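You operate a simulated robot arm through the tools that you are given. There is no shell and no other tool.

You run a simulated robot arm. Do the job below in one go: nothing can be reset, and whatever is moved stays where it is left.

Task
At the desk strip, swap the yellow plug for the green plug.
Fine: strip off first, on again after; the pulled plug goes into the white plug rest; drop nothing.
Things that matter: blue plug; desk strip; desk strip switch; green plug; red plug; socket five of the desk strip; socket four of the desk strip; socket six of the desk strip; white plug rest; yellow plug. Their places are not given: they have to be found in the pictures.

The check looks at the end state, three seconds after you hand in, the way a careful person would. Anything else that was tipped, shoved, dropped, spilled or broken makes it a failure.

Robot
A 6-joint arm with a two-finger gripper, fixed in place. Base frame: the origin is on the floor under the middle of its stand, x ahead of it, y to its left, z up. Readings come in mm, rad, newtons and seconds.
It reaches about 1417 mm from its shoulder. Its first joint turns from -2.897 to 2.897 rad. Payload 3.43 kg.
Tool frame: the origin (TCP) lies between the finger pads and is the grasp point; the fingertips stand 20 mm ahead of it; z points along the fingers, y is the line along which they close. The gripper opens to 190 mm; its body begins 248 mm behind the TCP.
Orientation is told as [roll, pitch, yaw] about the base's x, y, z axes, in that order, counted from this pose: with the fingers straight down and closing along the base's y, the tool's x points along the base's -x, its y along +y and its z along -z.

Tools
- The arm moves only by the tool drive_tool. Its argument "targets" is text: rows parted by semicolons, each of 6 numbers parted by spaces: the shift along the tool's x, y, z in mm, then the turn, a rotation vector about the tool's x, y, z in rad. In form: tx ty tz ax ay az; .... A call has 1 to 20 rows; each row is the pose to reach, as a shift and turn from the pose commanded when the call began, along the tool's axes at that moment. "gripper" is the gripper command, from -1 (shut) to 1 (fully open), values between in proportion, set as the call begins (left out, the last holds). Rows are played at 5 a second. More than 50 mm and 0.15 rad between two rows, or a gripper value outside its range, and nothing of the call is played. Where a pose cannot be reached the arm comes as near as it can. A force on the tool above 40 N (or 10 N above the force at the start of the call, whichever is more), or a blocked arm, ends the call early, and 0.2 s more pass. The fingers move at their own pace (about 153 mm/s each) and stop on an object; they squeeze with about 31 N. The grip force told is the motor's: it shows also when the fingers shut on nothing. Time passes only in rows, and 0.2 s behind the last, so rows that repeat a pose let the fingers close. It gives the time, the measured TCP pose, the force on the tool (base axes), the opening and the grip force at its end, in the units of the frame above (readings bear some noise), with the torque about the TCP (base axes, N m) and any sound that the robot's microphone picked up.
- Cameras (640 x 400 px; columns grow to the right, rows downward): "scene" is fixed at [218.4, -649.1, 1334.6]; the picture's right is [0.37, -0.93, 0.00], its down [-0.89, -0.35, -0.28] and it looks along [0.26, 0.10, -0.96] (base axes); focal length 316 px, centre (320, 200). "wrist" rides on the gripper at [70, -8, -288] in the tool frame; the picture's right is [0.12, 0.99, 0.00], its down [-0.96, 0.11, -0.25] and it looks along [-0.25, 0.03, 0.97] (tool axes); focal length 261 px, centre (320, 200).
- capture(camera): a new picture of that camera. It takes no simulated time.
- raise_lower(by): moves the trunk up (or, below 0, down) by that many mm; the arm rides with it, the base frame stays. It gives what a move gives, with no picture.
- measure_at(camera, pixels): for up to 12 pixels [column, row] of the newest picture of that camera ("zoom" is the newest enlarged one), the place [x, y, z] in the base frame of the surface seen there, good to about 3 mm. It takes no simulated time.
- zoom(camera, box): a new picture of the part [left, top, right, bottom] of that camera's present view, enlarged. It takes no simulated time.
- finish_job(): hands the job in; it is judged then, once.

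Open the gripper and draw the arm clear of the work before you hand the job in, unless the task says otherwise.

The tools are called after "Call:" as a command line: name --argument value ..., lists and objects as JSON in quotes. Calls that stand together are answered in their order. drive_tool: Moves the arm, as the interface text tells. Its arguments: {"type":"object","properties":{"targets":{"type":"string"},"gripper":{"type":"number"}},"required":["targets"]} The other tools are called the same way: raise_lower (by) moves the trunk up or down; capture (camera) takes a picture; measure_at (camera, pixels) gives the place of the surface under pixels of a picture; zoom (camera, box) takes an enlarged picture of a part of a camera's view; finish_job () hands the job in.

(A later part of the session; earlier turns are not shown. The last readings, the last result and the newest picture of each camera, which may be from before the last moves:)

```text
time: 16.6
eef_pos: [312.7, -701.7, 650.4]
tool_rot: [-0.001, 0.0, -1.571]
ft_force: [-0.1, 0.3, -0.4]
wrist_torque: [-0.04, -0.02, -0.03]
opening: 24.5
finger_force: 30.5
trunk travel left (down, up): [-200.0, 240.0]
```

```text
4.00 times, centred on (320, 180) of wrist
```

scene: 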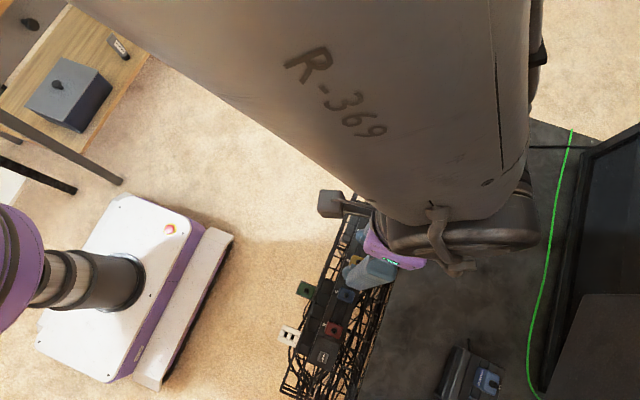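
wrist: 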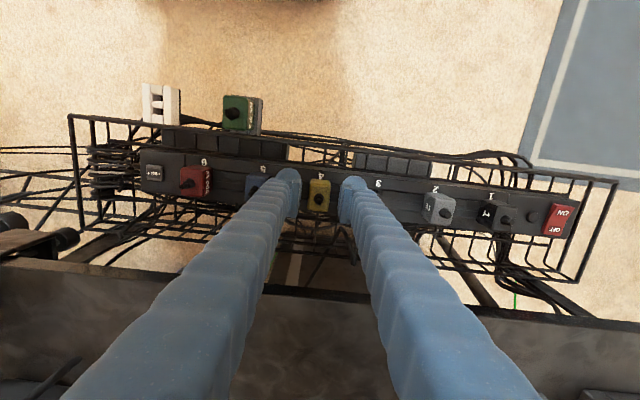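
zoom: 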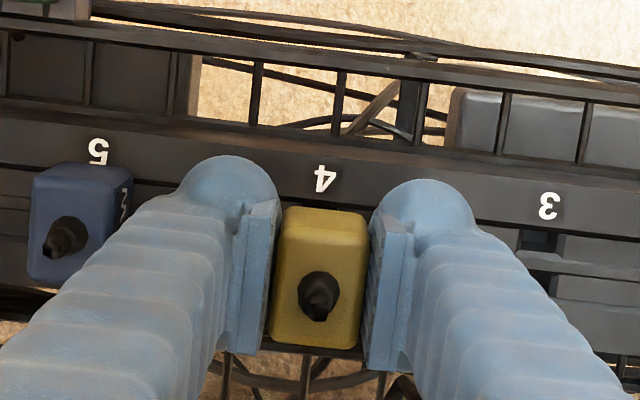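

The yellow plug is out and held. I raise it to z≈740 and carry it over the white rest at about (113,-621).

Call:
drive_tool --targets "0 0 -30 0 0 0; 0 0 -60 0 0 0; 0 0 -90 0 0 0; 13.7 -33.3 -90 0 0 0; 27.3 -66.7 -90 0 0 0; 41 -100 -90 0 0 0; 54.7 -133.3 -90 0 0 0; 68.3 -166.7 -90 0 0 0; 82 -200 -90 0 0 0; 82 -200 -90 0 0 0"

Call:
capture --camera "wrist"

Call:
capture --camera "scene"

```text
time: 18.8
eef_pos: [114.2, -618.7, 741.7]
tool_rot: [0.0, 0.001, -1.573]
ft_force: [0.7, 0.5, -0.7]
wrist_torque: [0.02, -0.05, -0.01]
opening: 24.7
finger_force: 31.0
trunk travel left (down, up): [-200.0, 240.0]
```

```text
taken
```

wrist: 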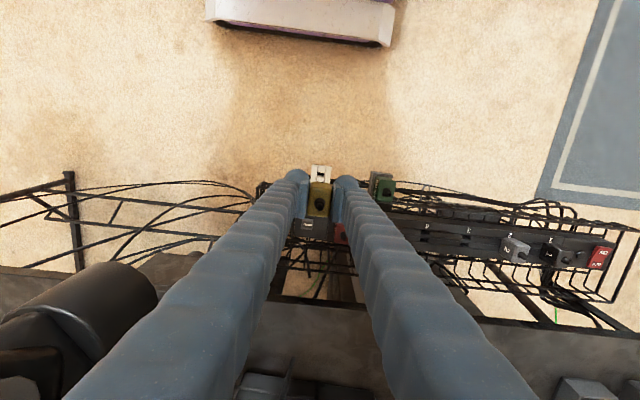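

```text
taken
```

scene: 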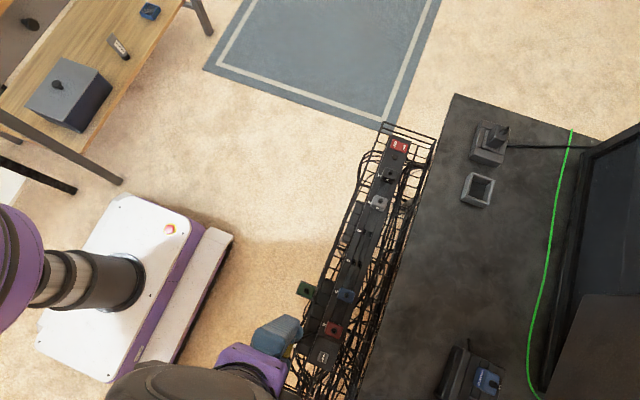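

The plug hangs over the rest. I look closely at the rest's slots through the wrist camera, and at the freed socket four in the scene view.

Call:
zoom --camera "wrist" --box '[270, 140, 390, 240]'

Call:
measure_at --camera "zoom" --pixels '[[290, 110], [350, 115], [320, 100], [285, 145], [350, 150], [320, 125], [320, 140], [300, 125], [340, 130]]'

Call:
zoom --camera "scene" --box '[325, 240, 389, 280]'

Call:
measure_at --camera "zoom" --pixels '[[290, 200], [345, 230], [320, 215], [280, 220], [340, 250], [300, 180], [360, 210]]'

```text
4.00 times, centred on (330, 190) of wrist
```

zoom: 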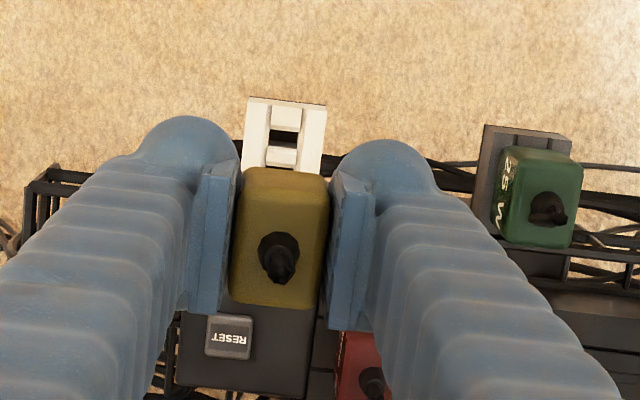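

```text
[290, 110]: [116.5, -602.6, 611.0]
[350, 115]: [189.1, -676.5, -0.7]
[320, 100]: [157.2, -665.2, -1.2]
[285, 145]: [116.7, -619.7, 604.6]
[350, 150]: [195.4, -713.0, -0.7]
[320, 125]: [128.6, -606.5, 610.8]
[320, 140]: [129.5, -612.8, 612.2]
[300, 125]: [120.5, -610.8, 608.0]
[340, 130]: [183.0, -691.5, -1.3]
```

```text
10.00 times, centred on (357, 260) of scene
```

zoom: 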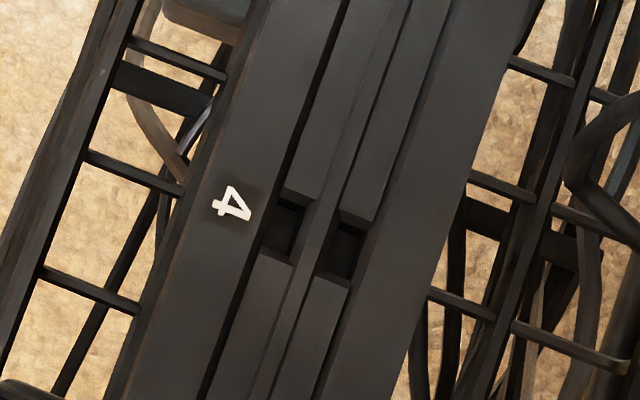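

```text
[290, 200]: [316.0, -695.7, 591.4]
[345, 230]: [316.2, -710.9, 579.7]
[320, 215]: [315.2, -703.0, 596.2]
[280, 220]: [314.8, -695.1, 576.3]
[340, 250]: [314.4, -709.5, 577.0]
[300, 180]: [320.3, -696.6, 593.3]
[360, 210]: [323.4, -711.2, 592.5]
```

I zoom in deeper on the visible part of the white rest from the wrist camera to get its left and right edges.

Call:
zoom --camera "wrist" --box '[300, 155, 348, 185]'

Call:
measure_at --camera "zoom" --pixels '[[160, 130], [160, 200], [345, 150], [345, 200], [350, 250], [200, 120], [300, 130], [210, 160], [285, 165], [240, 190], [180, 160], [310, 160]]'

```text
13.33 times, centred on (324, 170) of wrist
```

zoom: 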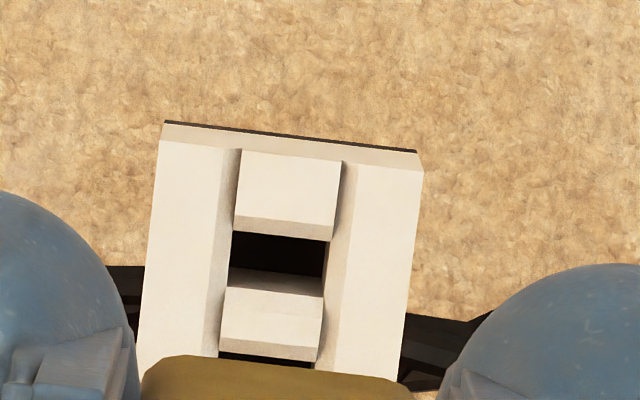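

```text
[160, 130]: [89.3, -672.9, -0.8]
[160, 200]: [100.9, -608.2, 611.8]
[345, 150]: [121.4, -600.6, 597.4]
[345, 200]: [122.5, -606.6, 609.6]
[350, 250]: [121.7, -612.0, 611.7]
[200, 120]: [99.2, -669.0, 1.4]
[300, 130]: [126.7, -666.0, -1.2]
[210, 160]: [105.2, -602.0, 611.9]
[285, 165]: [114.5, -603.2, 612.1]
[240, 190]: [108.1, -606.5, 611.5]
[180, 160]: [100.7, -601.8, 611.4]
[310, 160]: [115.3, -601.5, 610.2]
```

The rest is about 31 mm wide with its middle roughly 1 mm to +x of the held plug. To calibrate the bias I measure socket four's slot middle in the scene view, where I know the plug sat at (313,-703).

Call:
zoom --camera "scene" --box '[325, 240, 389, 280]'

Call:
measure_at --camera "zoom" --pixels '[[317, 237], [318, 233], [316, 241], [302, 192], [295, 188], [270, 252], [278, 258], [358, 215], [365, 218], [325, 275], [335, 280], [319, 228]]'

Call:
zoom --camera "scene" --box '[250, 310, 330, 360]'

```text
10.00 times, centred on (357, 260) of scene
```

zoom: 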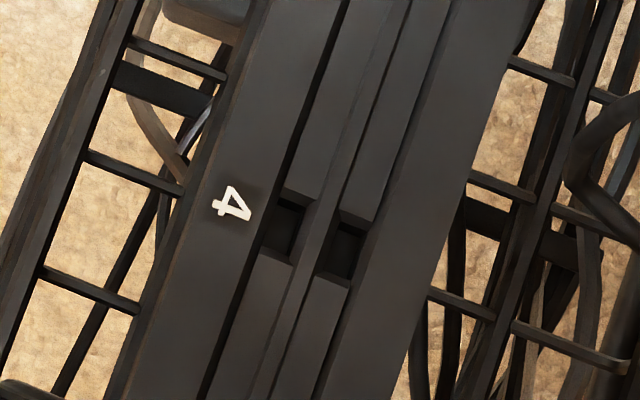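

```text
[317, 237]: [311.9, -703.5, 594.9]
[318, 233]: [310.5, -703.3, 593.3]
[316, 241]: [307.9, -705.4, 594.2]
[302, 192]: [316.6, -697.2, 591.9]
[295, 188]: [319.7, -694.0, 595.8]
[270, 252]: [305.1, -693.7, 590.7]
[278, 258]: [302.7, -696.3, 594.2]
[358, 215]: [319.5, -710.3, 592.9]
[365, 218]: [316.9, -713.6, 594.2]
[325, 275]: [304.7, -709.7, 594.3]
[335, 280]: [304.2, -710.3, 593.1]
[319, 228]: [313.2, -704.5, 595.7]
```

```text
8.00 times, centred on (290, 335) of scene
```

zoom: 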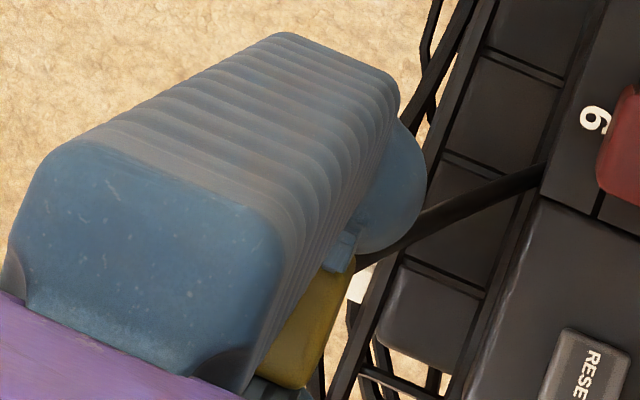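

Socket four's slots measure at x≈311.2 where the plug truly sat at 313, so the scene view reads ~1.8 mm low; the rest's true middle is then about x≈114.5, y≈-621. I shift +1.5 mm in x and lower to z≈670.

Call:
drive_tool --targets "0 1.5 25 0 0 0; 0 1.5 50 0 0 0; 0 1.5 70 0 0 0; 0 1.5 70 0 0 0"

Call:
zoom --camera "wrist" --box '[270, 140, 390, 240]'

Call:
zoom --camera "scene" --box '[260, 310, 340, 360]'

```text
time: 19.8
eef_pos: [115.5, -620.4, 670.4]
tool_rot: [0.0, 0.001, -1.569]
ft_force: [0.9, 0.1, -0.9]
wrist_torque: [0.04, 0.03, -0.02]
opening: 24.2
finger_force: 31.2
trunk travel left (down, up): [-200.0, 240.0]
```

```text
4.00 times, centred on (330, 190) of wrist
```

zoom: 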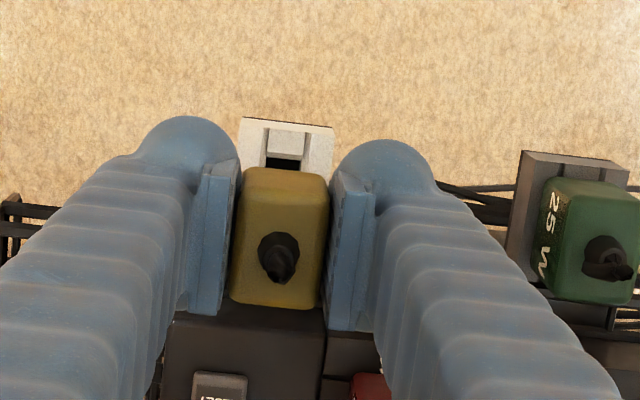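

```text
8.00 times, centred on (300, 335) of scene
```

zoom: 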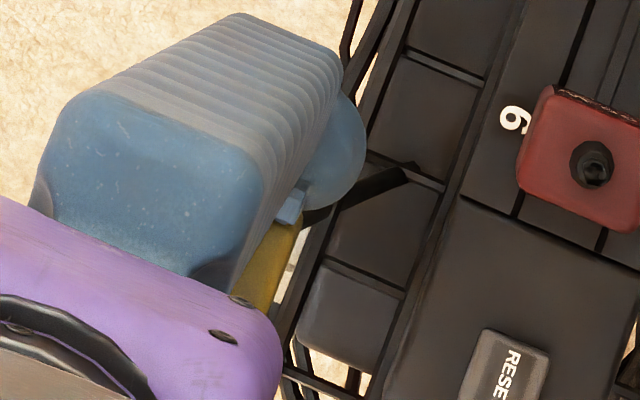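

A dark bar appears in the scene zoom between finger and strip at about (350,190); I check what it is from the wrist camera and measure it.

Call:
zoom --camera "scene" --box '[286, 320, 334, 350]'

Call:
measure_at --camera "zoom" --pixels '[[330, 230], [360, 215], [400, 195], [440, 180], [300, 240], [270, 255], [230, 300], [200, 330]]'

Call:
capture --camera "wrist"

```text
13.33 times, centred on (310, 335) of scene
```

zoom: 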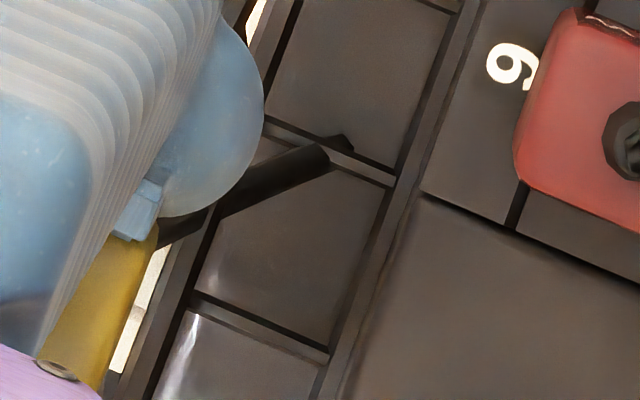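

```text
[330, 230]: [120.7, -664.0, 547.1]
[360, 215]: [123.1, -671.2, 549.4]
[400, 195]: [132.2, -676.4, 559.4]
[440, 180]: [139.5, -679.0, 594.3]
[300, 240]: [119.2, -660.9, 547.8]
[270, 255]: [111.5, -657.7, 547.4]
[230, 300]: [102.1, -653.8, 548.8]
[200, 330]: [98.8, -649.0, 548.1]
```

```text
taken
```

wrist: 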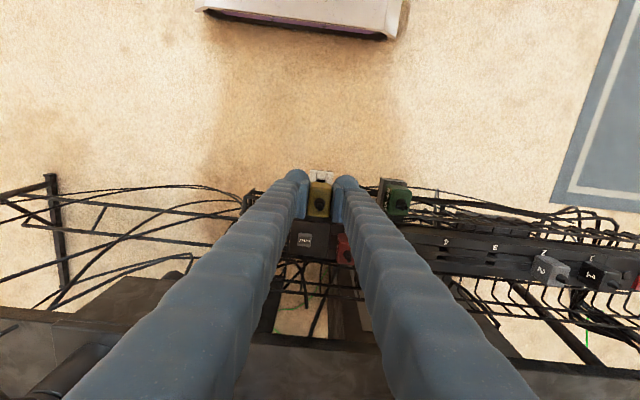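

I measure directly on the dark bar.

Call:
measure_at --camera "scene" --pixels '[[306, 333]]'

Call:
zoom --camera "scene" --box '[286, 320, 334, 350]'

Call:
measure_at --camera "zoom" --pixels '[[270, 185], [240, 200], [220, 208], [180, 230], [170, 238], [320, 160], [300, 168], [345, 142], [290, 180]]'

```text
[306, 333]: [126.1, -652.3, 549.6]
```

```text
13.33 times, centred on (310, 335) of scene
```

zoom: 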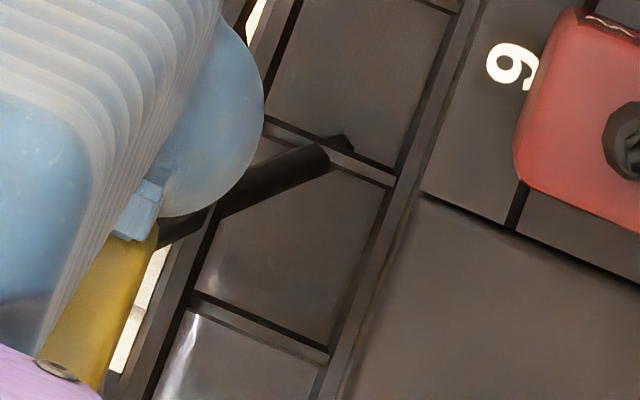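

```text
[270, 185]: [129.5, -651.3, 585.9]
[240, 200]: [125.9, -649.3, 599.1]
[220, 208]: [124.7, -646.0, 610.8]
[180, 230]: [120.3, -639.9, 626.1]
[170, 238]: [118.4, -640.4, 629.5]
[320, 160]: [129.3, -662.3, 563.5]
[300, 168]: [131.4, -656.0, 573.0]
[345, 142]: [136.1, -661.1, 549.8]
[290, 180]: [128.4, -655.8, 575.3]
```

The bar moves rigidly with the plug (it is its cord leading down into the tray), so it's normal; forces stay near zero. The alignment over the rest looks within ~0.5 mm, so I lower slowly to z≈650 to feel for entry.

Call:
drive_tool --targets "0 0.3 5 0 0 0; 0 0.3 10 0 0 0; 0 0.3 14 0 0 0; 0 0.3 17 0 0 0; 0 0.3 20 0 0 0; 0 0.3 20 0 0 0"

Call:
zoom --camera "wrist" --box '[270, 140, 390, 240]'

```text
time: 21.2
eef_pos: [114.4, -620.0, 650.1]
tool_rot: [0.001, 0.001, -1.572]
ft_force: [-0.8, 0.4, -0.6]
wrist_torque: [0.02, -0.01, 0.0]
opening: 24.5
finger_force: 31.3
trunk travel left (down, up): [-200.0, 240.0]
```

```text
4.00 times, centred on (330, 190) of wrist
```

zoom: 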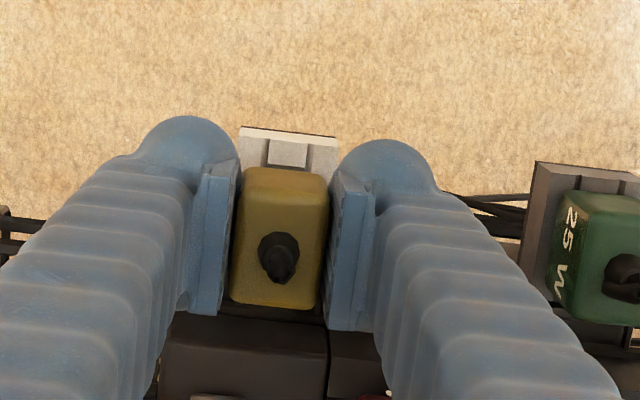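

No resistance so far. I continue in small steps to z≈639.

Call:
drive_tool --targets "0 0 2 0 0 0; 0 0 4 0 0 0; 0 0 6 0 0 0; 0 0 8 0 0 0; 0 0 10 0 0 0; 0 0 11 0 0 0; 0 0 11 0 0 0"

Call:
zoom --camera "wrist" --box '[270, 140, 390, 240]'

```text
time: 22.8
eef_pos: [114.2, -619.3, 639.7]
tool_rot: [0.003, 0.0, -1.571]
ft_force: [0.1, 1.6, -0.2]
wrist_torque: [0.03, 0.01, 0.03]
opening: 24.5
finger_force: 31.0
trunk travel left (down, up): [-200.0, 240.0]
```

```text
4.00 times, centred on (330, 190) of wrist
```

zoom: 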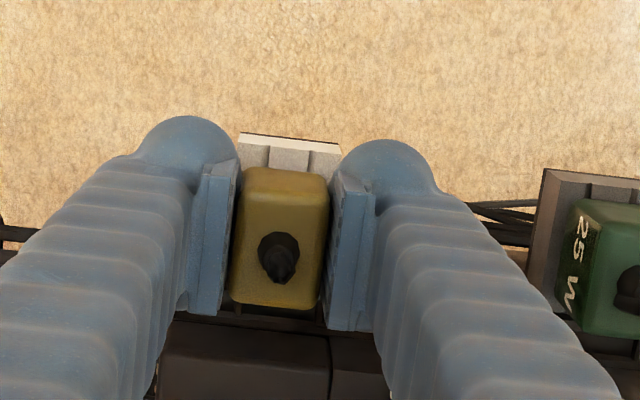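

Still free, so the pins are in the slots. I lower the last few millimetres in 1 mm steps.

Call:
drive_tool --targets "0 0 1 0 0 0; 0 0 2 0 0 0; 0 0 2.5 0 0 0; 0 0 2.5 0 0 0"

Call:
zoom --camera "wrist" --box '[290, 150, 370, 210]'

```text
time: 23.8
eef_pos: [114.2, -619.0, 636.6]
tool_rot: [0.001, -0.001, -1.571]
ft_force: [-1.1, -1.7, 0.1]
wrist_torque: [0.01, 0.0, -0.01]
opening: 24.4
finger_force: 30.7
trunk travel left (down, up): [-200.0, 240.0]
```

```text
6.67 times, centred on (330, 180) of wrist
```

zoom: 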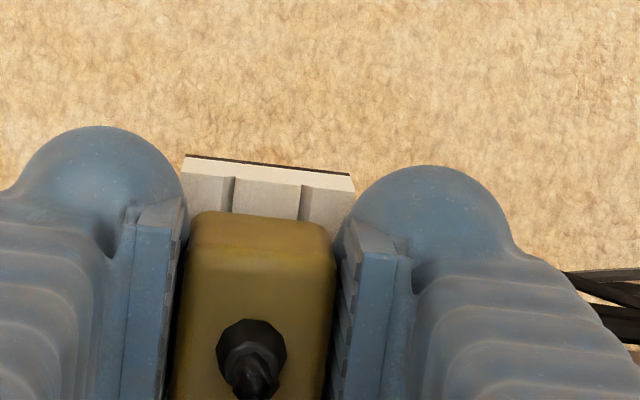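

Still no load. I keep lowering gently to feel the seat.

Call:
drive_tool --targets "0 0 0.5 0 0 0; 0 0 1 0 0 0; 0 0 1.5 0 0 0; 0 0 1.5 0 0 0"

```text
time: 24.8
eef_pos: [113.7, -618.9, 636.3]
tool_rot: [-0.001, 0.002, -1.571]
ft_force: [1.9, 0.8, 4.1]
wrist_torque: [-0.02, -0.02, 0.01]
opening: 24.6
finger_force: 31.3
trunk travel left (down, up): [-200.0, 240.0]
```

Upward force 4 N and z held at ~636: it has met the seat at the expected height. I press 1 mm more to make sure it's home.

Call:
drive_tool --targets "0 0 0.5 0 0 0; 0 0 1 0 0 0; 0 0 1 0 0 0"

Call:
zoom --camera "wrist" --box '[290, 150, 370, 210]'

Call:
zoom --camera "scene" --box '[260, 310, 340, 360]'

```text
time: 25.6
eef_pos: [114.1, -619.1, 635.5]
tool_rot: [0.001, -0.001, -1.57]
ft_force: [1.5, 2.7, 27.0]
wrist_torque: [0.09, 0.01, 0.01]
opening: 24.7
finger_force: 30.9
trunk travel left (down, up): [-200.0, 240.0]
```

```text
6.67 times, centred on (330, 180) of wrist
```

zoom: 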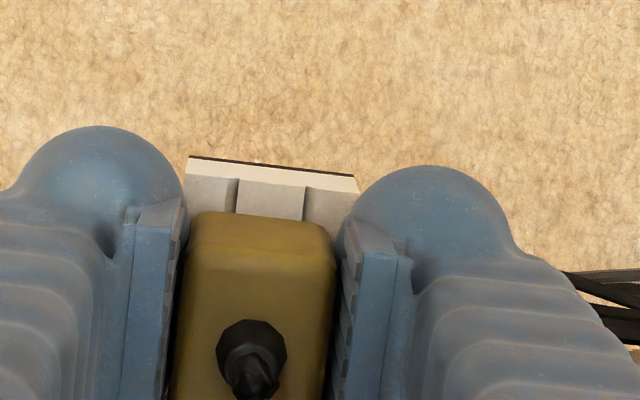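

```text
8.00 times, centred on (300, 335) of scene
```

zoom: 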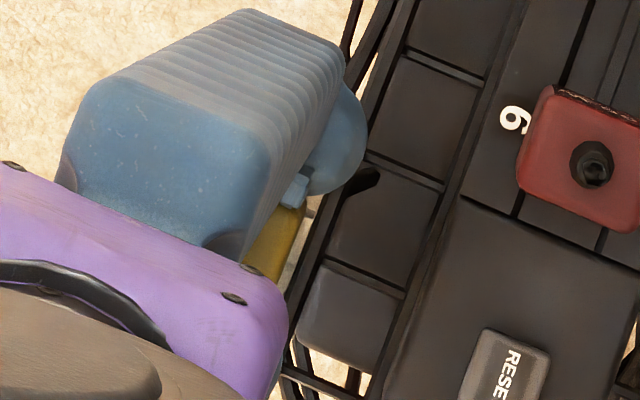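

The load rose to 27 N, centred on the tool (torque only 0.09 N·m), so the plug is bottomed in the rest. I ease off 1.5 mm and then open the fingers to ~44 mm.

Call:
drive_tool --targets "0 0 -1 0 0 0; 0 0 -1.5 0 0 0; 0 0 -1.5 0 0 0"

Call:
drive_tool --targets "0 0 0 0 0 0; 0 0 0 0 0 0; 0 0 0 0 0 0" --gripper -0.537

Call:
zoom --camera "wrist" --box '[270, 140, 390, 240]'

```text
time: 26.4
eef_pos: [112.5, -619.3, 635.6]
tool_rot: [0.001, 0.001, -1.571]
ft_force: [-3.5, -1.6, 5.8]
wrist_torque: [-0.08, 0.04, -0.03]
opening: 24.5
finger_force: 30.6
trunk travel left (down, up): [-200.0, 240.0]
```

```text
time: 27.2
eef_pos: [113.3, -620.3, 634.5]
tool_rot: [0.001, 0.001, -1.57]
ft_force: [0.7, -0.3, 0.1]
wrist_torque: [0.0, 0.02, -0.03]
opening: 43.8
finger_force: 0.1
trunk travel left (down, up): [-200.0, 240.0]
```

```text
4.00 times, centred on (330, 190) of wrist
```

zoom: 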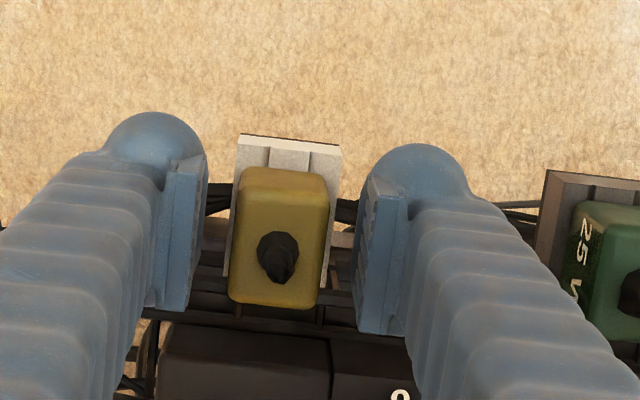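

Released with the plug standing in the rest. I rise straight up and check it with both cameras.

Call:
drive_tool --targets "0 0 -10 0 0 0; 0 0 -25 0 0 0; 0 0 -60 0 0 0; 0 0 -104.5 0 0 0; 0 0 -104.5 0 0 0"

Call:
zoom --camera "wrist" --box '[270, 140, 390, 240]'

Call:
measure_at --camera "zoom" --pixels '[[265, 180], [300, 180], [265, 240], [300, 240], [285, 190], [450, 200], [555, 170], [545, 240]]'

```text
time: 28.4
eef_pos: [113.9, -619.3, 740.5]
tool_rot: [-0.001, 0.001, -1.57]
ft_force: [0.3, 0.4, 0.0]
wrist_torque: [-0.07, 0.04, 0.02]
opening: 43.8
finger_force: 0.0
trunk travel left (down, up): [-200.0, 240.0]
```

```text
4.00 times, centred on (330, 190) of wrist
```

zoom: 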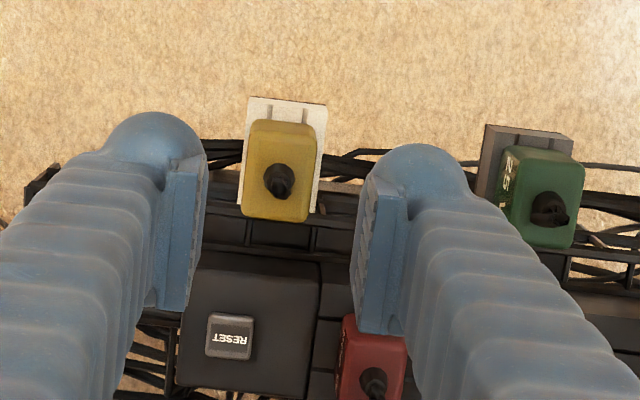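

```text
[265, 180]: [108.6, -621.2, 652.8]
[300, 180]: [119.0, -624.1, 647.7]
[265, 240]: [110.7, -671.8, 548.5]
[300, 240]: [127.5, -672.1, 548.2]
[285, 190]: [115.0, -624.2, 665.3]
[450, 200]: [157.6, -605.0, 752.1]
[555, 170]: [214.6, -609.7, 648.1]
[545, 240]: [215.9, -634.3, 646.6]
```

The yellow plug stands upright in the white rest. Now I go above the green plug at about (214.5,-620.5).

Call:
drive_tool --targets "0 33 0 0 0 0; 0.3 66 0 0 0 0; 0.5 99.7 0 0 0 0; 0.5 99.7 0 0 0 0; 0.5 99.7 30 0 0 0; 0.5 99.7 30 0 0 0"

Call:
capture --camera "scene"

Call:
zoom --camera "wrist" --box '[260, 130, 380, 230]'

Call:
measure_at --camera "zoom" --pixels '[[290, 150], [350, 150], [290, 200], [340, 200], [320, 130], [320, 215]]'

```text
time: 29.8
eef_pos: [215.7, -619.3, 709.7]
tool_rot: [-0.001, 0.0, -1.573]
ft_force: [0.0, 0.1, -0.3]
wrist_torque: [0.06, 0.05, 0.02]
opening: 43.9
finger_force: 0.0
trunk travel left (down, up): [-200.0, 240.0]
```

```text
taken
```

scene: 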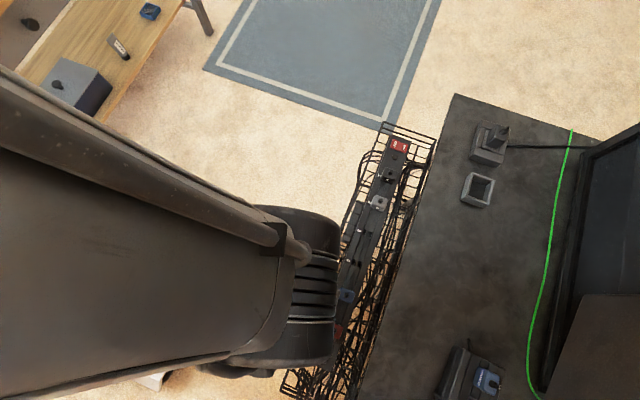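

```text
4.00 times, centred on (320, 180) of wrist
```

zoom: 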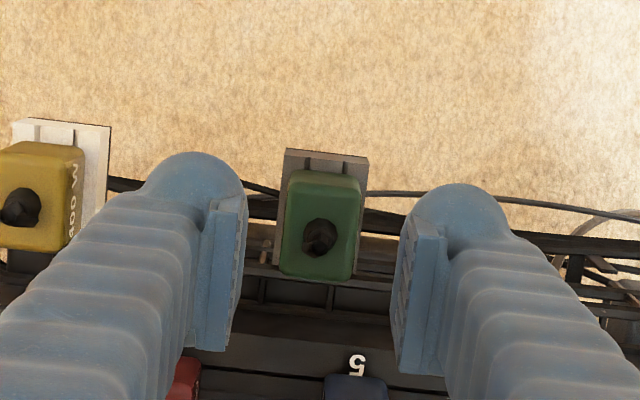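

```text
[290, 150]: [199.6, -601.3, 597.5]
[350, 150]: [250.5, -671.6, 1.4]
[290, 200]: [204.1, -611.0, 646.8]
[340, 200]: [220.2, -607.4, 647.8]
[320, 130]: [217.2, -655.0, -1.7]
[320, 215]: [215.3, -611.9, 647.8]
```

The green plug is centred between the fingers within ~0.5 mm (nub at (320,237) of the zoom). I trim to (214.9,-621) and go down to z≈655 for a check.

Call:
drive_tool --targets "-0.5 0.4 20 0 0 0; -0.5 0.4 40 0 0 0; -0.5 0.4 55 0 0 0; -0.5 0.4 55 0 0 0"

Call:
zoom --camera "wrist" --box '[260, 130, 380, 230]'

Call:
measure_at --camera "zoom" --pixels '[[290, 220], [345, 220], [320, 200], [320, 290], [240, 210], [405, 250]]'

```text
time: 30.8
eef_pos: [214.1, -621.3, 655.4]
tool_rot: [0.0, 0.0, -1.571]
ft_force: [-1.3, 0.0, 0.7]
wrist_torque: [0.04, -0.01, 0.01]
opening: 43.9
finger_force: 0.0
trunk travel left (down, up): [-200.0, 240.0]
```

```text
4.00 times, centred on (320, 180) of wrist
```

zoom: 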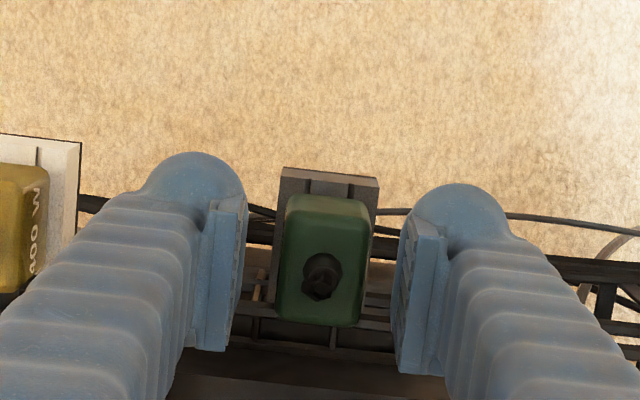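

```text
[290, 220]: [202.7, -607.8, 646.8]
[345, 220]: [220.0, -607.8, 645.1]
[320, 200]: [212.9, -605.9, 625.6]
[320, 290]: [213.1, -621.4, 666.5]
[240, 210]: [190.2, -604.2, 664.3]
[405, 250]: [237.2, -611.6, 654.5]
```

The plug sits midway between the pads (190 and 237). I lower the remaining 18.5 mm.

Call:
drive_tool --targets "0 0 6 0 0 0; 0 0 12 0 0 0; 0 0 16 0 0 0; 0 0 18.5 0 0 0; 0 0 18.5 0 0 0"

Call:
zoom --camera "wrist" --box '[260, 130, 380, 230]'

```text
time: 32.0
eef_pos: [214.0, -618.5, 636.4]
tool_rot: [-0.001, 0.0, -1.572]
ft_force: [0.6, -1.1, -0.1]
wrist_torque: [-0.01, 0.0, 0.0]
opening: 43.6
finger_force: 0.2
trunk travel left (down, up): [-200.0, 240.0]
```

```text
4.00 times, centred on (320, 180) of wrist
```

zoom: 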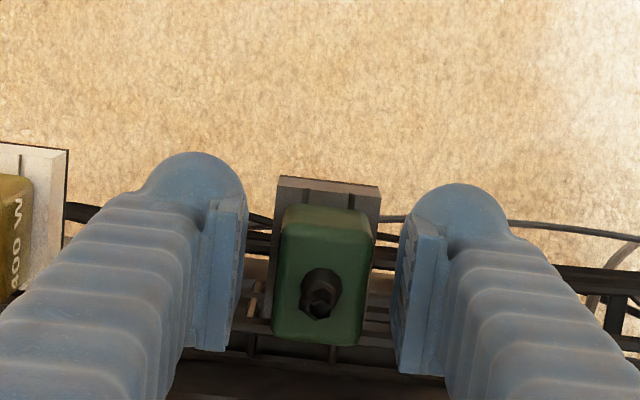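

Compared with the yellow grip view, the green plug is ~0.9 mm further +y and ~0.4 mm +x relative to the tool; I trim the tool by that amount so the grip matches.

Call:
drive_tool --targets "0.8 0.4 0 0 0 0; 0.8 0.4 0 0 0 0"

Call:
zoom --camera "wrist" --box '[260, 130, 380, 230]'

```text
time: 32.6
eef_pos: [214.6, -618.4, 637.3]
tool_rot: [0.0, 0.0, -1.572]
ft_force: [0.1, 0.4, 0.0]
wrist_torque: [-0.01, -0.01, 0.02]
opening: 44.0
finger_force: 0.1
trunk travel left (down, up): [-200.0, 240.0]
```

```text
4.00 times, centred on (320, 180) of wrist
```

zoom: 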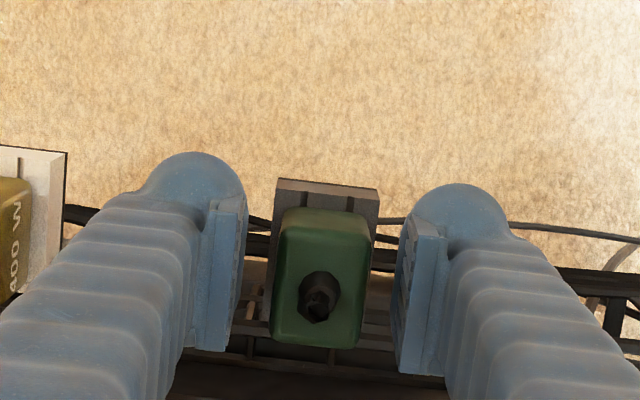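

Now the view matches the yellow grip (nub at (319,296)). I close on the green plug.

Call:
drive_tool --targets "0 0 0 0 0 0; 0 0 0 0 0 0; 0 0 0 0 0 0; 0 0 0 0 0 0" --gripper -1

Call:
zoom --camera "wrist" --box '[260, 130, 380, 230]'

```text
time: 33.6
eef_pos: [214.4, -617.6, 637.0]
tool_rot: [0.0, 0.0, -1.571]
ft_force: [-0.7, 0.6, 0.2]
wrist_torque: [-0.01, -0.03, 0.04]
opening: 24.6
finger_force: 30.8
trunk travel left (down, up): [-200.0, 240.0]
```

```text
4.00 times, centred on (320, 180) of wrist
```

zoom: 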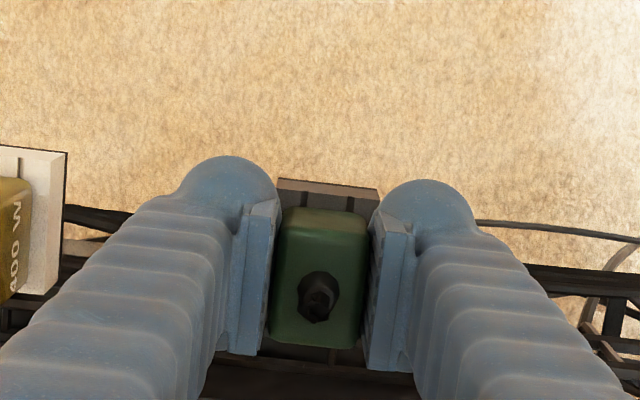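

Gripped cleanly. I pull it straight up in small steps and then to z≈740.

Call:
drive_tool --targets "0 0 -2 0 0 0; 0 0 -4 0 0 0; 0 0 -7 0 0 0; 0 0 -10 0 0 0; 0 0 -15 0 0 0; 0 0 -20 0 0 0; 0 0 -30 0 0 0; 0 0 -60 0 0 0; 0 0 -90 0 0 0; 0 0 -103.5 0 0 0; 0 0 -103.5 0 0 0"

Call:
zoom --camera "wrist" --box '[260, 130, 380, 230]'

```text
time: 36.0
eef_pos: [214.3, -619.7, 741.1]
tool_rot: [0.0, -0.001, -1.572]
ft_force: [-0.5, -0.1, -0.5]
wrist_torque: [0.02, 0.02, -0.02]
opening: 24.6
finger_force: 31.2
trunk travel left (down, up): [-200.0, 240.0]
```

```text
4.00 times, centred on (320, 180) of wrist
```

zoom: 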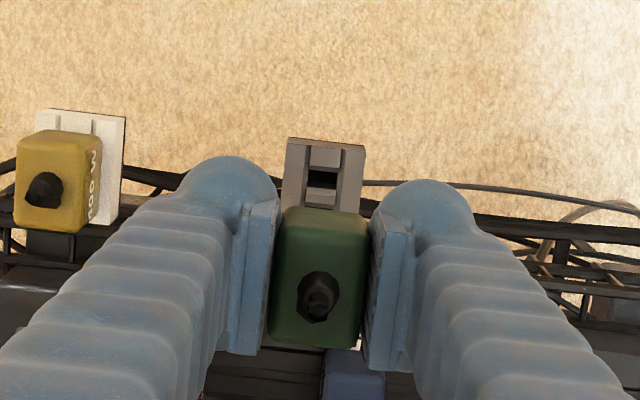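

Green is out and held at z≈741. I carry it over socket four at (313,-703) and look.

Call:
drive_tool --targets "-20.7 24.4 0 0 0 0; -41.4 48.9 0 0 0 0; -62.1 73.3 0 0 0 0; -82.8 97.7 0 0 0 0; -82.8 97.7 0 0 0 0; -82.8 97.7 0 0 0 0"

Call:
zoom --camera "wrist" --box '[260, 130, 380, 230]'

Call:
zoom --camera "scene" --box '[270, 240, 398, 350]'

```text
time: 37.4
eef_pos: [312.7, -701.8, 739.8]
tool_rot: [0.0, -0.001, -1.572]
ft_force: [0.5, 0.5, -0.2]
wrist_torque: [0.0, -0.02, 0.02]
opening: 24.8
finger_force: 31.2
trunk travel left (down, up): [-200.0, 240.0]
```

```text
4.00 times, centred on (320, 180) of wrist
```

zoom: 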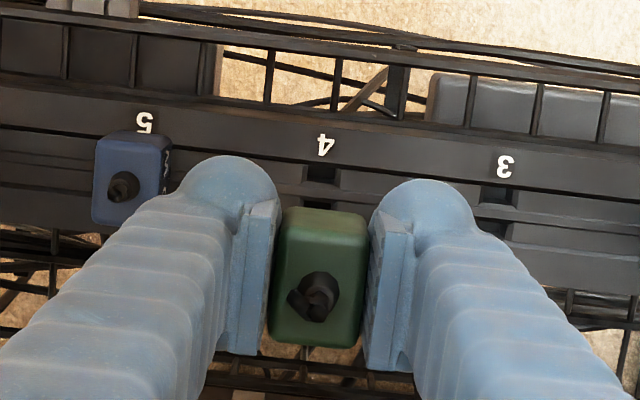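

```text
3.64 times, centred on (334, 295) of scene
```

zoom: 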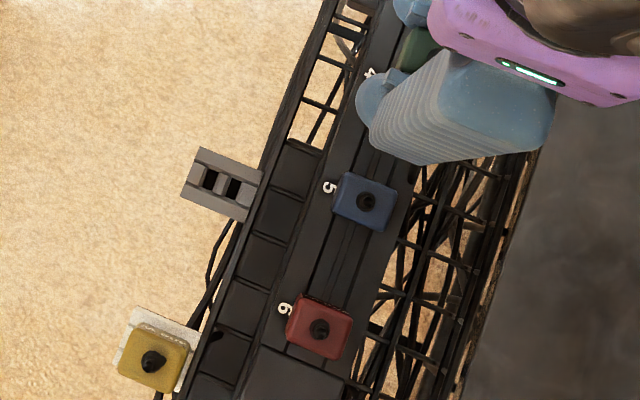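

Slot 4 is at (320,175) in the zoom, in line with the held plug. I lower to z≈645, just above where the pins meet the slots.

Call:
drive_tool --targets "0 0 35 0 0 0; 0 0 65 0 0 0; 0 0 85 0 0 0; 0 0 95 0 0 0; 0 0 95 0 0 0"

Call:
zoom --camera "wrist" --box '[260, 130, 380, 230]'

```text
time: 38.6
eef_pos: [312.4, -702.8, 644.8]
tool_rot: [0.0, 0.001, -1.571]
ft_force: [1.2, 0.1, -1.3]
wrist_torque: [0.04, -0.02, 0.02]
opening: 24.3
finger_force: 31.5
trunk travel left (down, up): [-200.0, 240.0]
```

```text
4.00 times, centred on (320, 180) of wrist
```

zoom: 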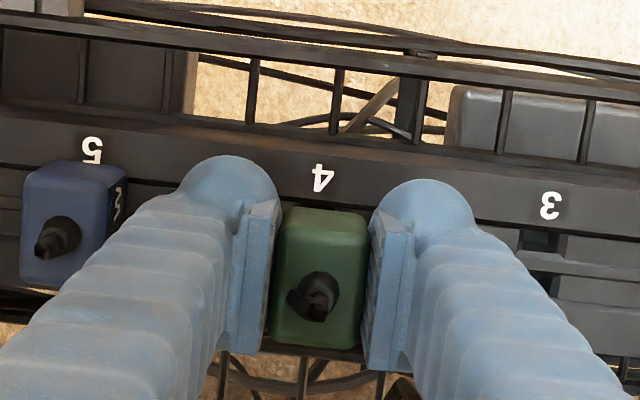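

No contact yet and alignment looks the same as when the yellow was there. I continue down in 2–3 mm steps to z≈625.

Call:
drive_tool --targets "0 0 3 0 0 0; 0 0 6 0 0 0; 0 0 9 0 0 0; 0 0 12 0 0 0; 0 0 15 0 0 0; 0 0 18 0 0 0; 0 0 20 0 0 0; 0 0 20 0 0 0"

Call:
zoom --camera "wrist" --box '[260, 130, 380, 230]'

```text
time: 40.4
eef_pos: [311.9, -701.3, 623.4]
tool_rot: [0.0, 0.0, -1.571]
ft_force: [0.1, -0.1, -1.2]
wrist_torque: [0.0, -0.01, 0.01]
opening: 24.5
finger_force: 31.3
trunk travel left (down, up): [-200.0, 240.0]
```

```text
4.00 times, centred on (320, 180) of wrist
```

zoom: 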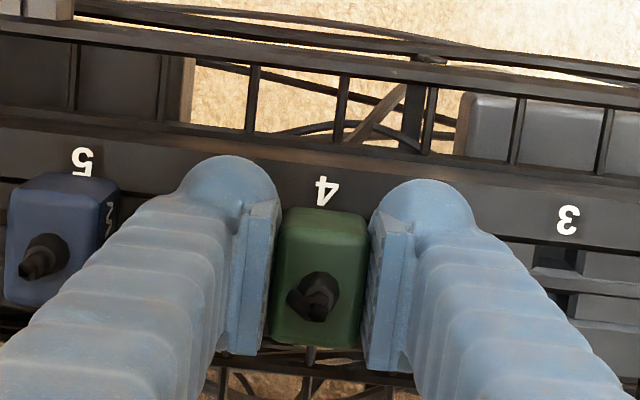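

The pins have entered without load. I lower further in 1 mm steps to z≈621.

Call:
drive_tool --targets "0 0 1 0 0 0; 0 0 2 0 0 0; 0 0 3 0 0 0; 0 0 4 0 0 0; 0 0 4 0 0 0"

```text
time: 41.6
eef_pos: [312.6, -702.4, 621.8]
tool_rot: [0.0, 0.0, -1.573]
ft_force: [2.4, 0.7, 1.4]
wrist_torque: [0.01, -0.03, 0.01]
opening: 24.6
finger_force: 30.7
trunk travel left (down, up): [-200.0, 240.0]
```

Call:
drive_tool --targets "0 0 0.5 0 0 0; 0 0 1 0 0 0; 0 0 1 0 0 0"

```text
time: 42.4
eef_pos: [312.2, -701.6, 620.4]
tool_rot: [0.0, -0.001, -1.572]
ft_force: [0.1, 1.8, 9.0]
wrist_torque: [0.03, 0.02, 0.02]
opening: 24.5
finger_force: 30.8
trunk travel left (down, up): [-200.0, 240.0]
```

Load is 9 N at z≈620, the same seat height as the yellow had. I press another 0.7 mm to make sure it's fully home.

Call:
drive_tool --targets "0 0 0.4 0 0 0; 0 0 0.7 0 0 0; 0 0 0.7 0 0 0"

Call:
zoom --camera "wrist" --box '[260, 130, 380, 230]'

```text
time: 43.2
eef_pos: [311.9, -702.6, 620.8]
tool_rot: [0.002, -0.003, -1.571]
ft_force: [1.3, 1.5, 15.8]
wrist_torque: [0.08, 0.03, 0.01]
opening: 24.3
finger_force: 31.0
trunk travel left (down, up): [-200.0, 240.0]
```

```text
4.00 times, centred on (320, 180) of wrist
```

zoom: 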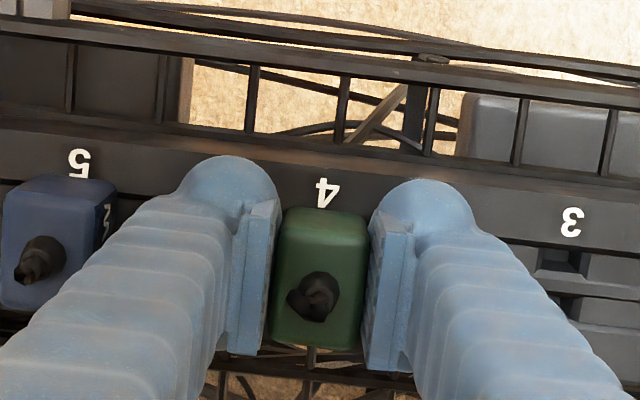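

The plug is seated (load 16 N, z unchanged). I ease off 0.7 mm and open the fingers to 44 mm.

Call:
drive_tool --targets "0 0 -0.7 0 0 0; 0 0 -0.7 0 0 0"

Call:
drive_tool --targets "0 0 0 0 0 0; 0 0 0 0 0 0; 0 0 0 0 0 0" --gripper -0.537

Call:
zoom --camera "wrist" --box '[260, 130, 380, 230]'

```text
time: 43.8
eef_pos: [312.4, -701.2, 621.3]
tool_rot: [0.0, 0.001, -1.57]
ft_force: [-3.2, -3.3, 8.4]
wrist_torque: [-0.07, 0.05, -0.01]
opening: 24.1
finger_force: 31.3
trunk travel left (down, up): [-200.0, 240.0]
```

```text
time: 44.6
eef_pos: [311.9, -702.0, 619.9]
tool_rot: [0.001, -0.001, -1.572]
ft_force: [-0.4, 0.0, -0.7]
wrist_torque: [0.0, 0.01, 0.01]
opening: 43.8
finger_force: 0.1
trunk travel left (down, up): [-200.0, 240.0]
```

```text
4.00 times, centred on (320, 180) of wrist
```

zoom: 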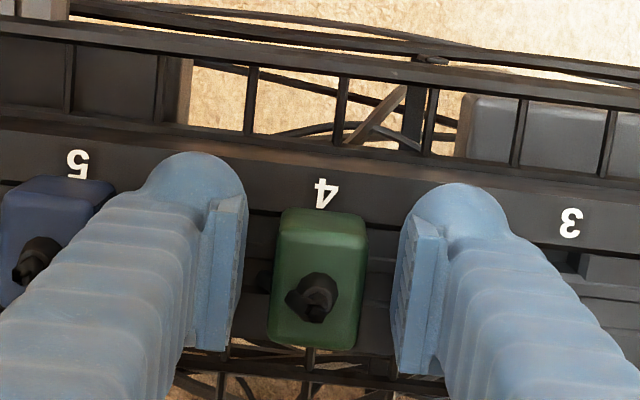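

Released; the plug stands in socket 4. I rise straight up and verify.

Call:
drive_tool --targets "0 0 -10 0 0 0; 0 0 -25 0 0 0; 0 0 -60 0 0 0; 0 0 -95 0 0 0; 0 0 -140 0 0 0; 0 0 -180 0 0 0; 0 0 -180 0 0 0"

Call:
zoom --camera "wrist" --box '[240, 120, 400, 220]'

Call:
measure_at --camera "zoom" --pixels '[[305, 190], [335, 190], [305, 235], [335, 235], [310, 185], [110, 190], [95, 180], [320, 170]]'

Call:
capture --camera "scene"

```text
time: 46.2
eef_pos: [310.7, -703.0, 799.1]
tool_rot: [0.001, -0.001, -1.571]
ft_force: [0.0, 0.3, 0.2]
wrist_torque: [-0.09, 0.03, 0.01]
opening: 44.1
finger_force: 0.1
trunk travel left (down, up): [-200.0, 240.0]
```

```text
4.00 times, centred on (320, 170) of wrist
```

zoom: 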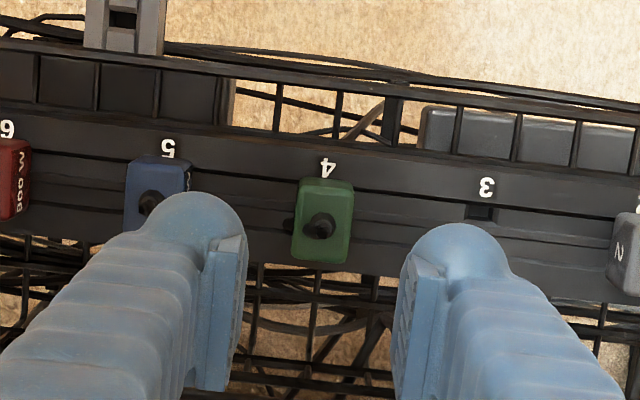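

```text
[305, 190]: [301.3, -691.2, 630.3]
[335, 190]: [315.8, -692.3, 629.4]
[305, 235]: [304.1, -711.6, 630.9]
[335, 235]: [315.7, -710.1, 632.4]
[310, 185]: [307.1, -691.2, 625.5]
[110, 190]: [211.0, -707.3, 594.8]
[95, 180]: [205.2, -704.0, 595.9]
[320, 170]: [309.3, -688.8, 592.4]
```

```text
taken
```

scene: 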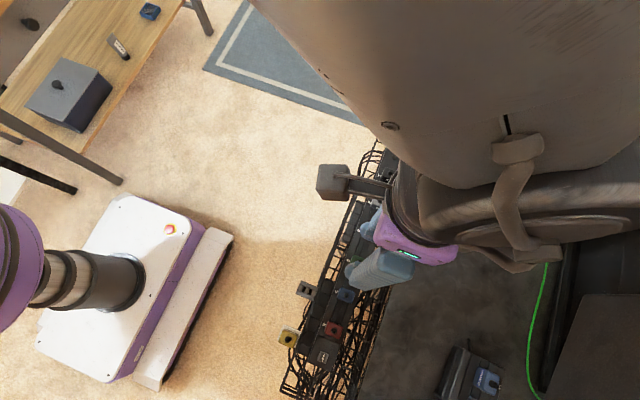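

The green plug's top is at z≈630, the same as the yellow's was, and socket 4 is filled. Now I turn back and travel to above the switch, so the right finger can press the ON half (y≈-691).

Call:
drive_tool --targets "11.1 28.5 0 0 0 -0.1428; 22.2 57.1 0 0 0 -0.2856; 33.3 85.6 0 0 0 -0.4284; 44.4 114.2 0 0 0 -0.5712; 55.5 142.7 0 0 0 -0.714; 66.5 171.3 0 0 0 -0.8568; 77.6 199.8 0 0 0 -0.9996; 88.7 228.4 0 0 0 -1.1424; 99.8 256.9 0 0 0 -1.2852; 110.9 285.5 0 0 0 -1.428; 122 314 0 0 0 -1.5708; 122 314 0 0 0 -1.5708"

Call:
drive_tool --targets "0 0 0 0 0 0; 0 0 0 0 0 0; 0 0 0 0 0 0; 0 0 0 0 0 0; 0 0 40 0 0 0; 0 0 40 0 0 0" --gripper 1

Call:
capture --camera "scene"

Call:
zoom --camera "wrist" --box '[180, 100, 340, 220]'

```text
time: 48.8
eef_pos: [626.9, -579.1, 799.5]
tool_rot: [-0.002, 0.001, 0.0]
ft_force: [0.3, -0.4, 0.6]
wrist_torque: [-0.04, 0.03, -0.01]
opening: 44.0
finger_force: 0.0
trunk travel left (down, up): [-200.0, 240.0]
```

```text
time: 50.2
eef_pos: [627.0, -581.0, 759.6]
tool_rot: [0.0, 0.002, -0.001]
ft_force: [0.8, -0.7, -0.6]
wrist_torque: [0.06, 0.02, -0.01]
opening: 190.0
finger_force: 0.1
trunk travel left (down, up): [-200.0, 240.0]
```

```text
taken
```

scene: 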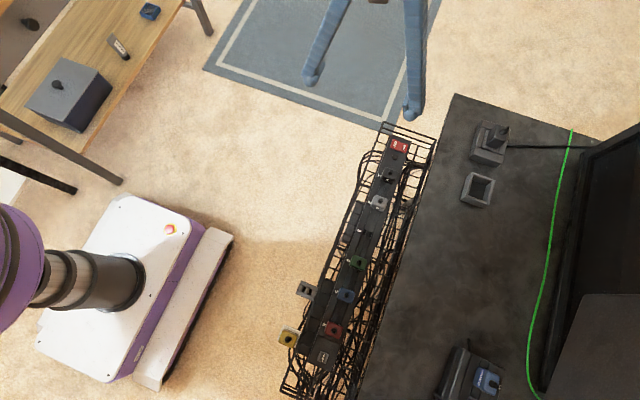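

```text
3.33 times, centred on (260, 160) of wrist
```

zoom: 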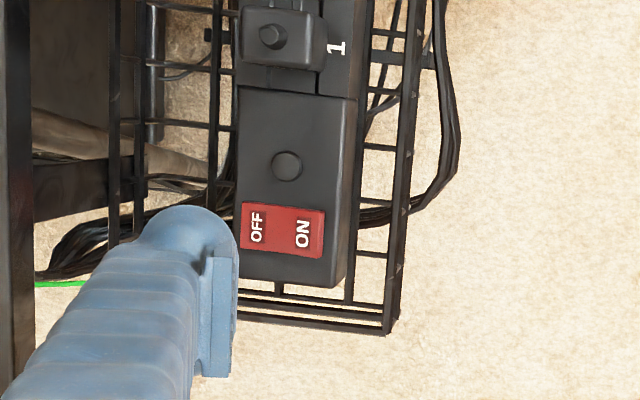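

The scene is clear now: green in socket 4 (356,262), yellow in the white rest (289,338), grey rest empty (305,290). I zoom to verify before switching on.

Call:
zoom --camera "scene" --box '[260, 220, 420, 400]'

Call:
zoom --camera "scene" --box '[320, 240, 400, 290]'

Call:
measure_at --camera "zoom" --pixels '[[272, 123], [368, 157], [345, 225], [240, 195], [270, 200], [300, 140]]'

Call:
zoom --camera "scene" --box '[250, 310, 346, 370]'

Call:
measure_at --camera "zoom" --pixels '[[235, 140], [300, 165], [280, 225], [215, 200], [225, 150], [320, 170], [190, 195], [298, 245]]'

```text
2.22 times, centred on (340, 310) of scene
```

zoom: 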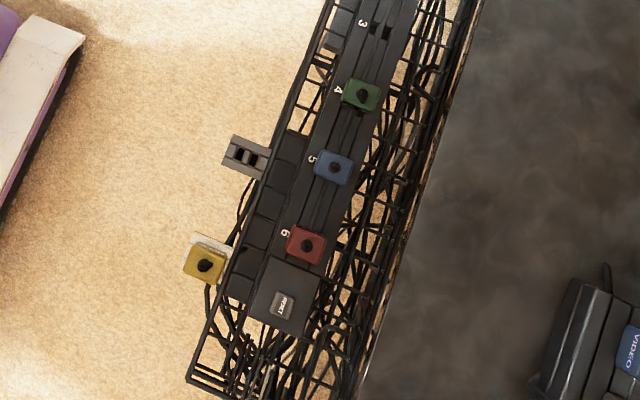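

```text
8.00 times, centred on (360, 265) of scene
```

zoom: 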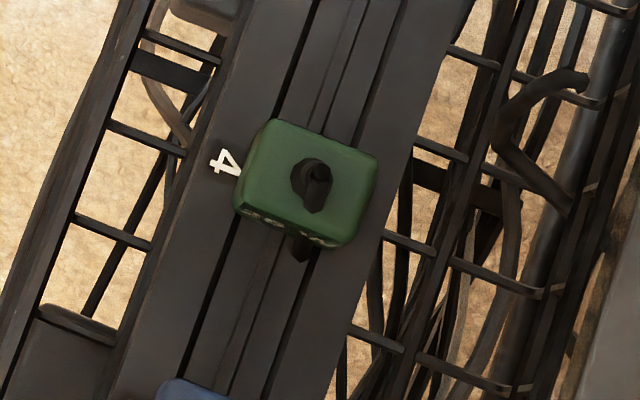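

```text
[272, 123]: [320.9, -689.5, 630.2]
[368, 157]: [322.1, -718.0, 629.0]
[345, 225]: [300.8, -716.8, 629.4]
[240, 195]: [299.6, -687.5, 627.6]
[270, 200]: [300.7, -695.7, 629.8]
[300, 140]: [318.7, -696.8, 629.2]
```

```text
6.67 times, centred on (298, 340) of scene
```

zoom: 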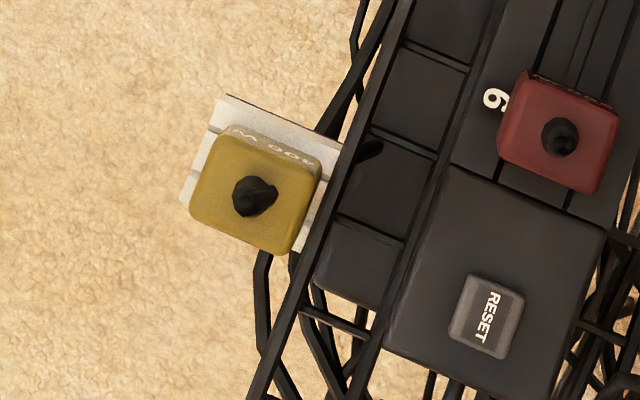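

```text
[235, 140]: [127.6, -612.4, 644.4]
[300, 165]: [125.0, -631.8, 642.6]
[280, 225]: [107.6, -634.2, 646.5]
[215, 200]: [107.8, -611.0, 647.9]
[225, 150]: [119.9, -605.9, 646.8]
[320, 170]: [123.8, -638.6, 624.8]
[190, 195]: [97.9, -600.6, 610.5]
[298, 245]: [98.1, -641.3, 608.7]
```

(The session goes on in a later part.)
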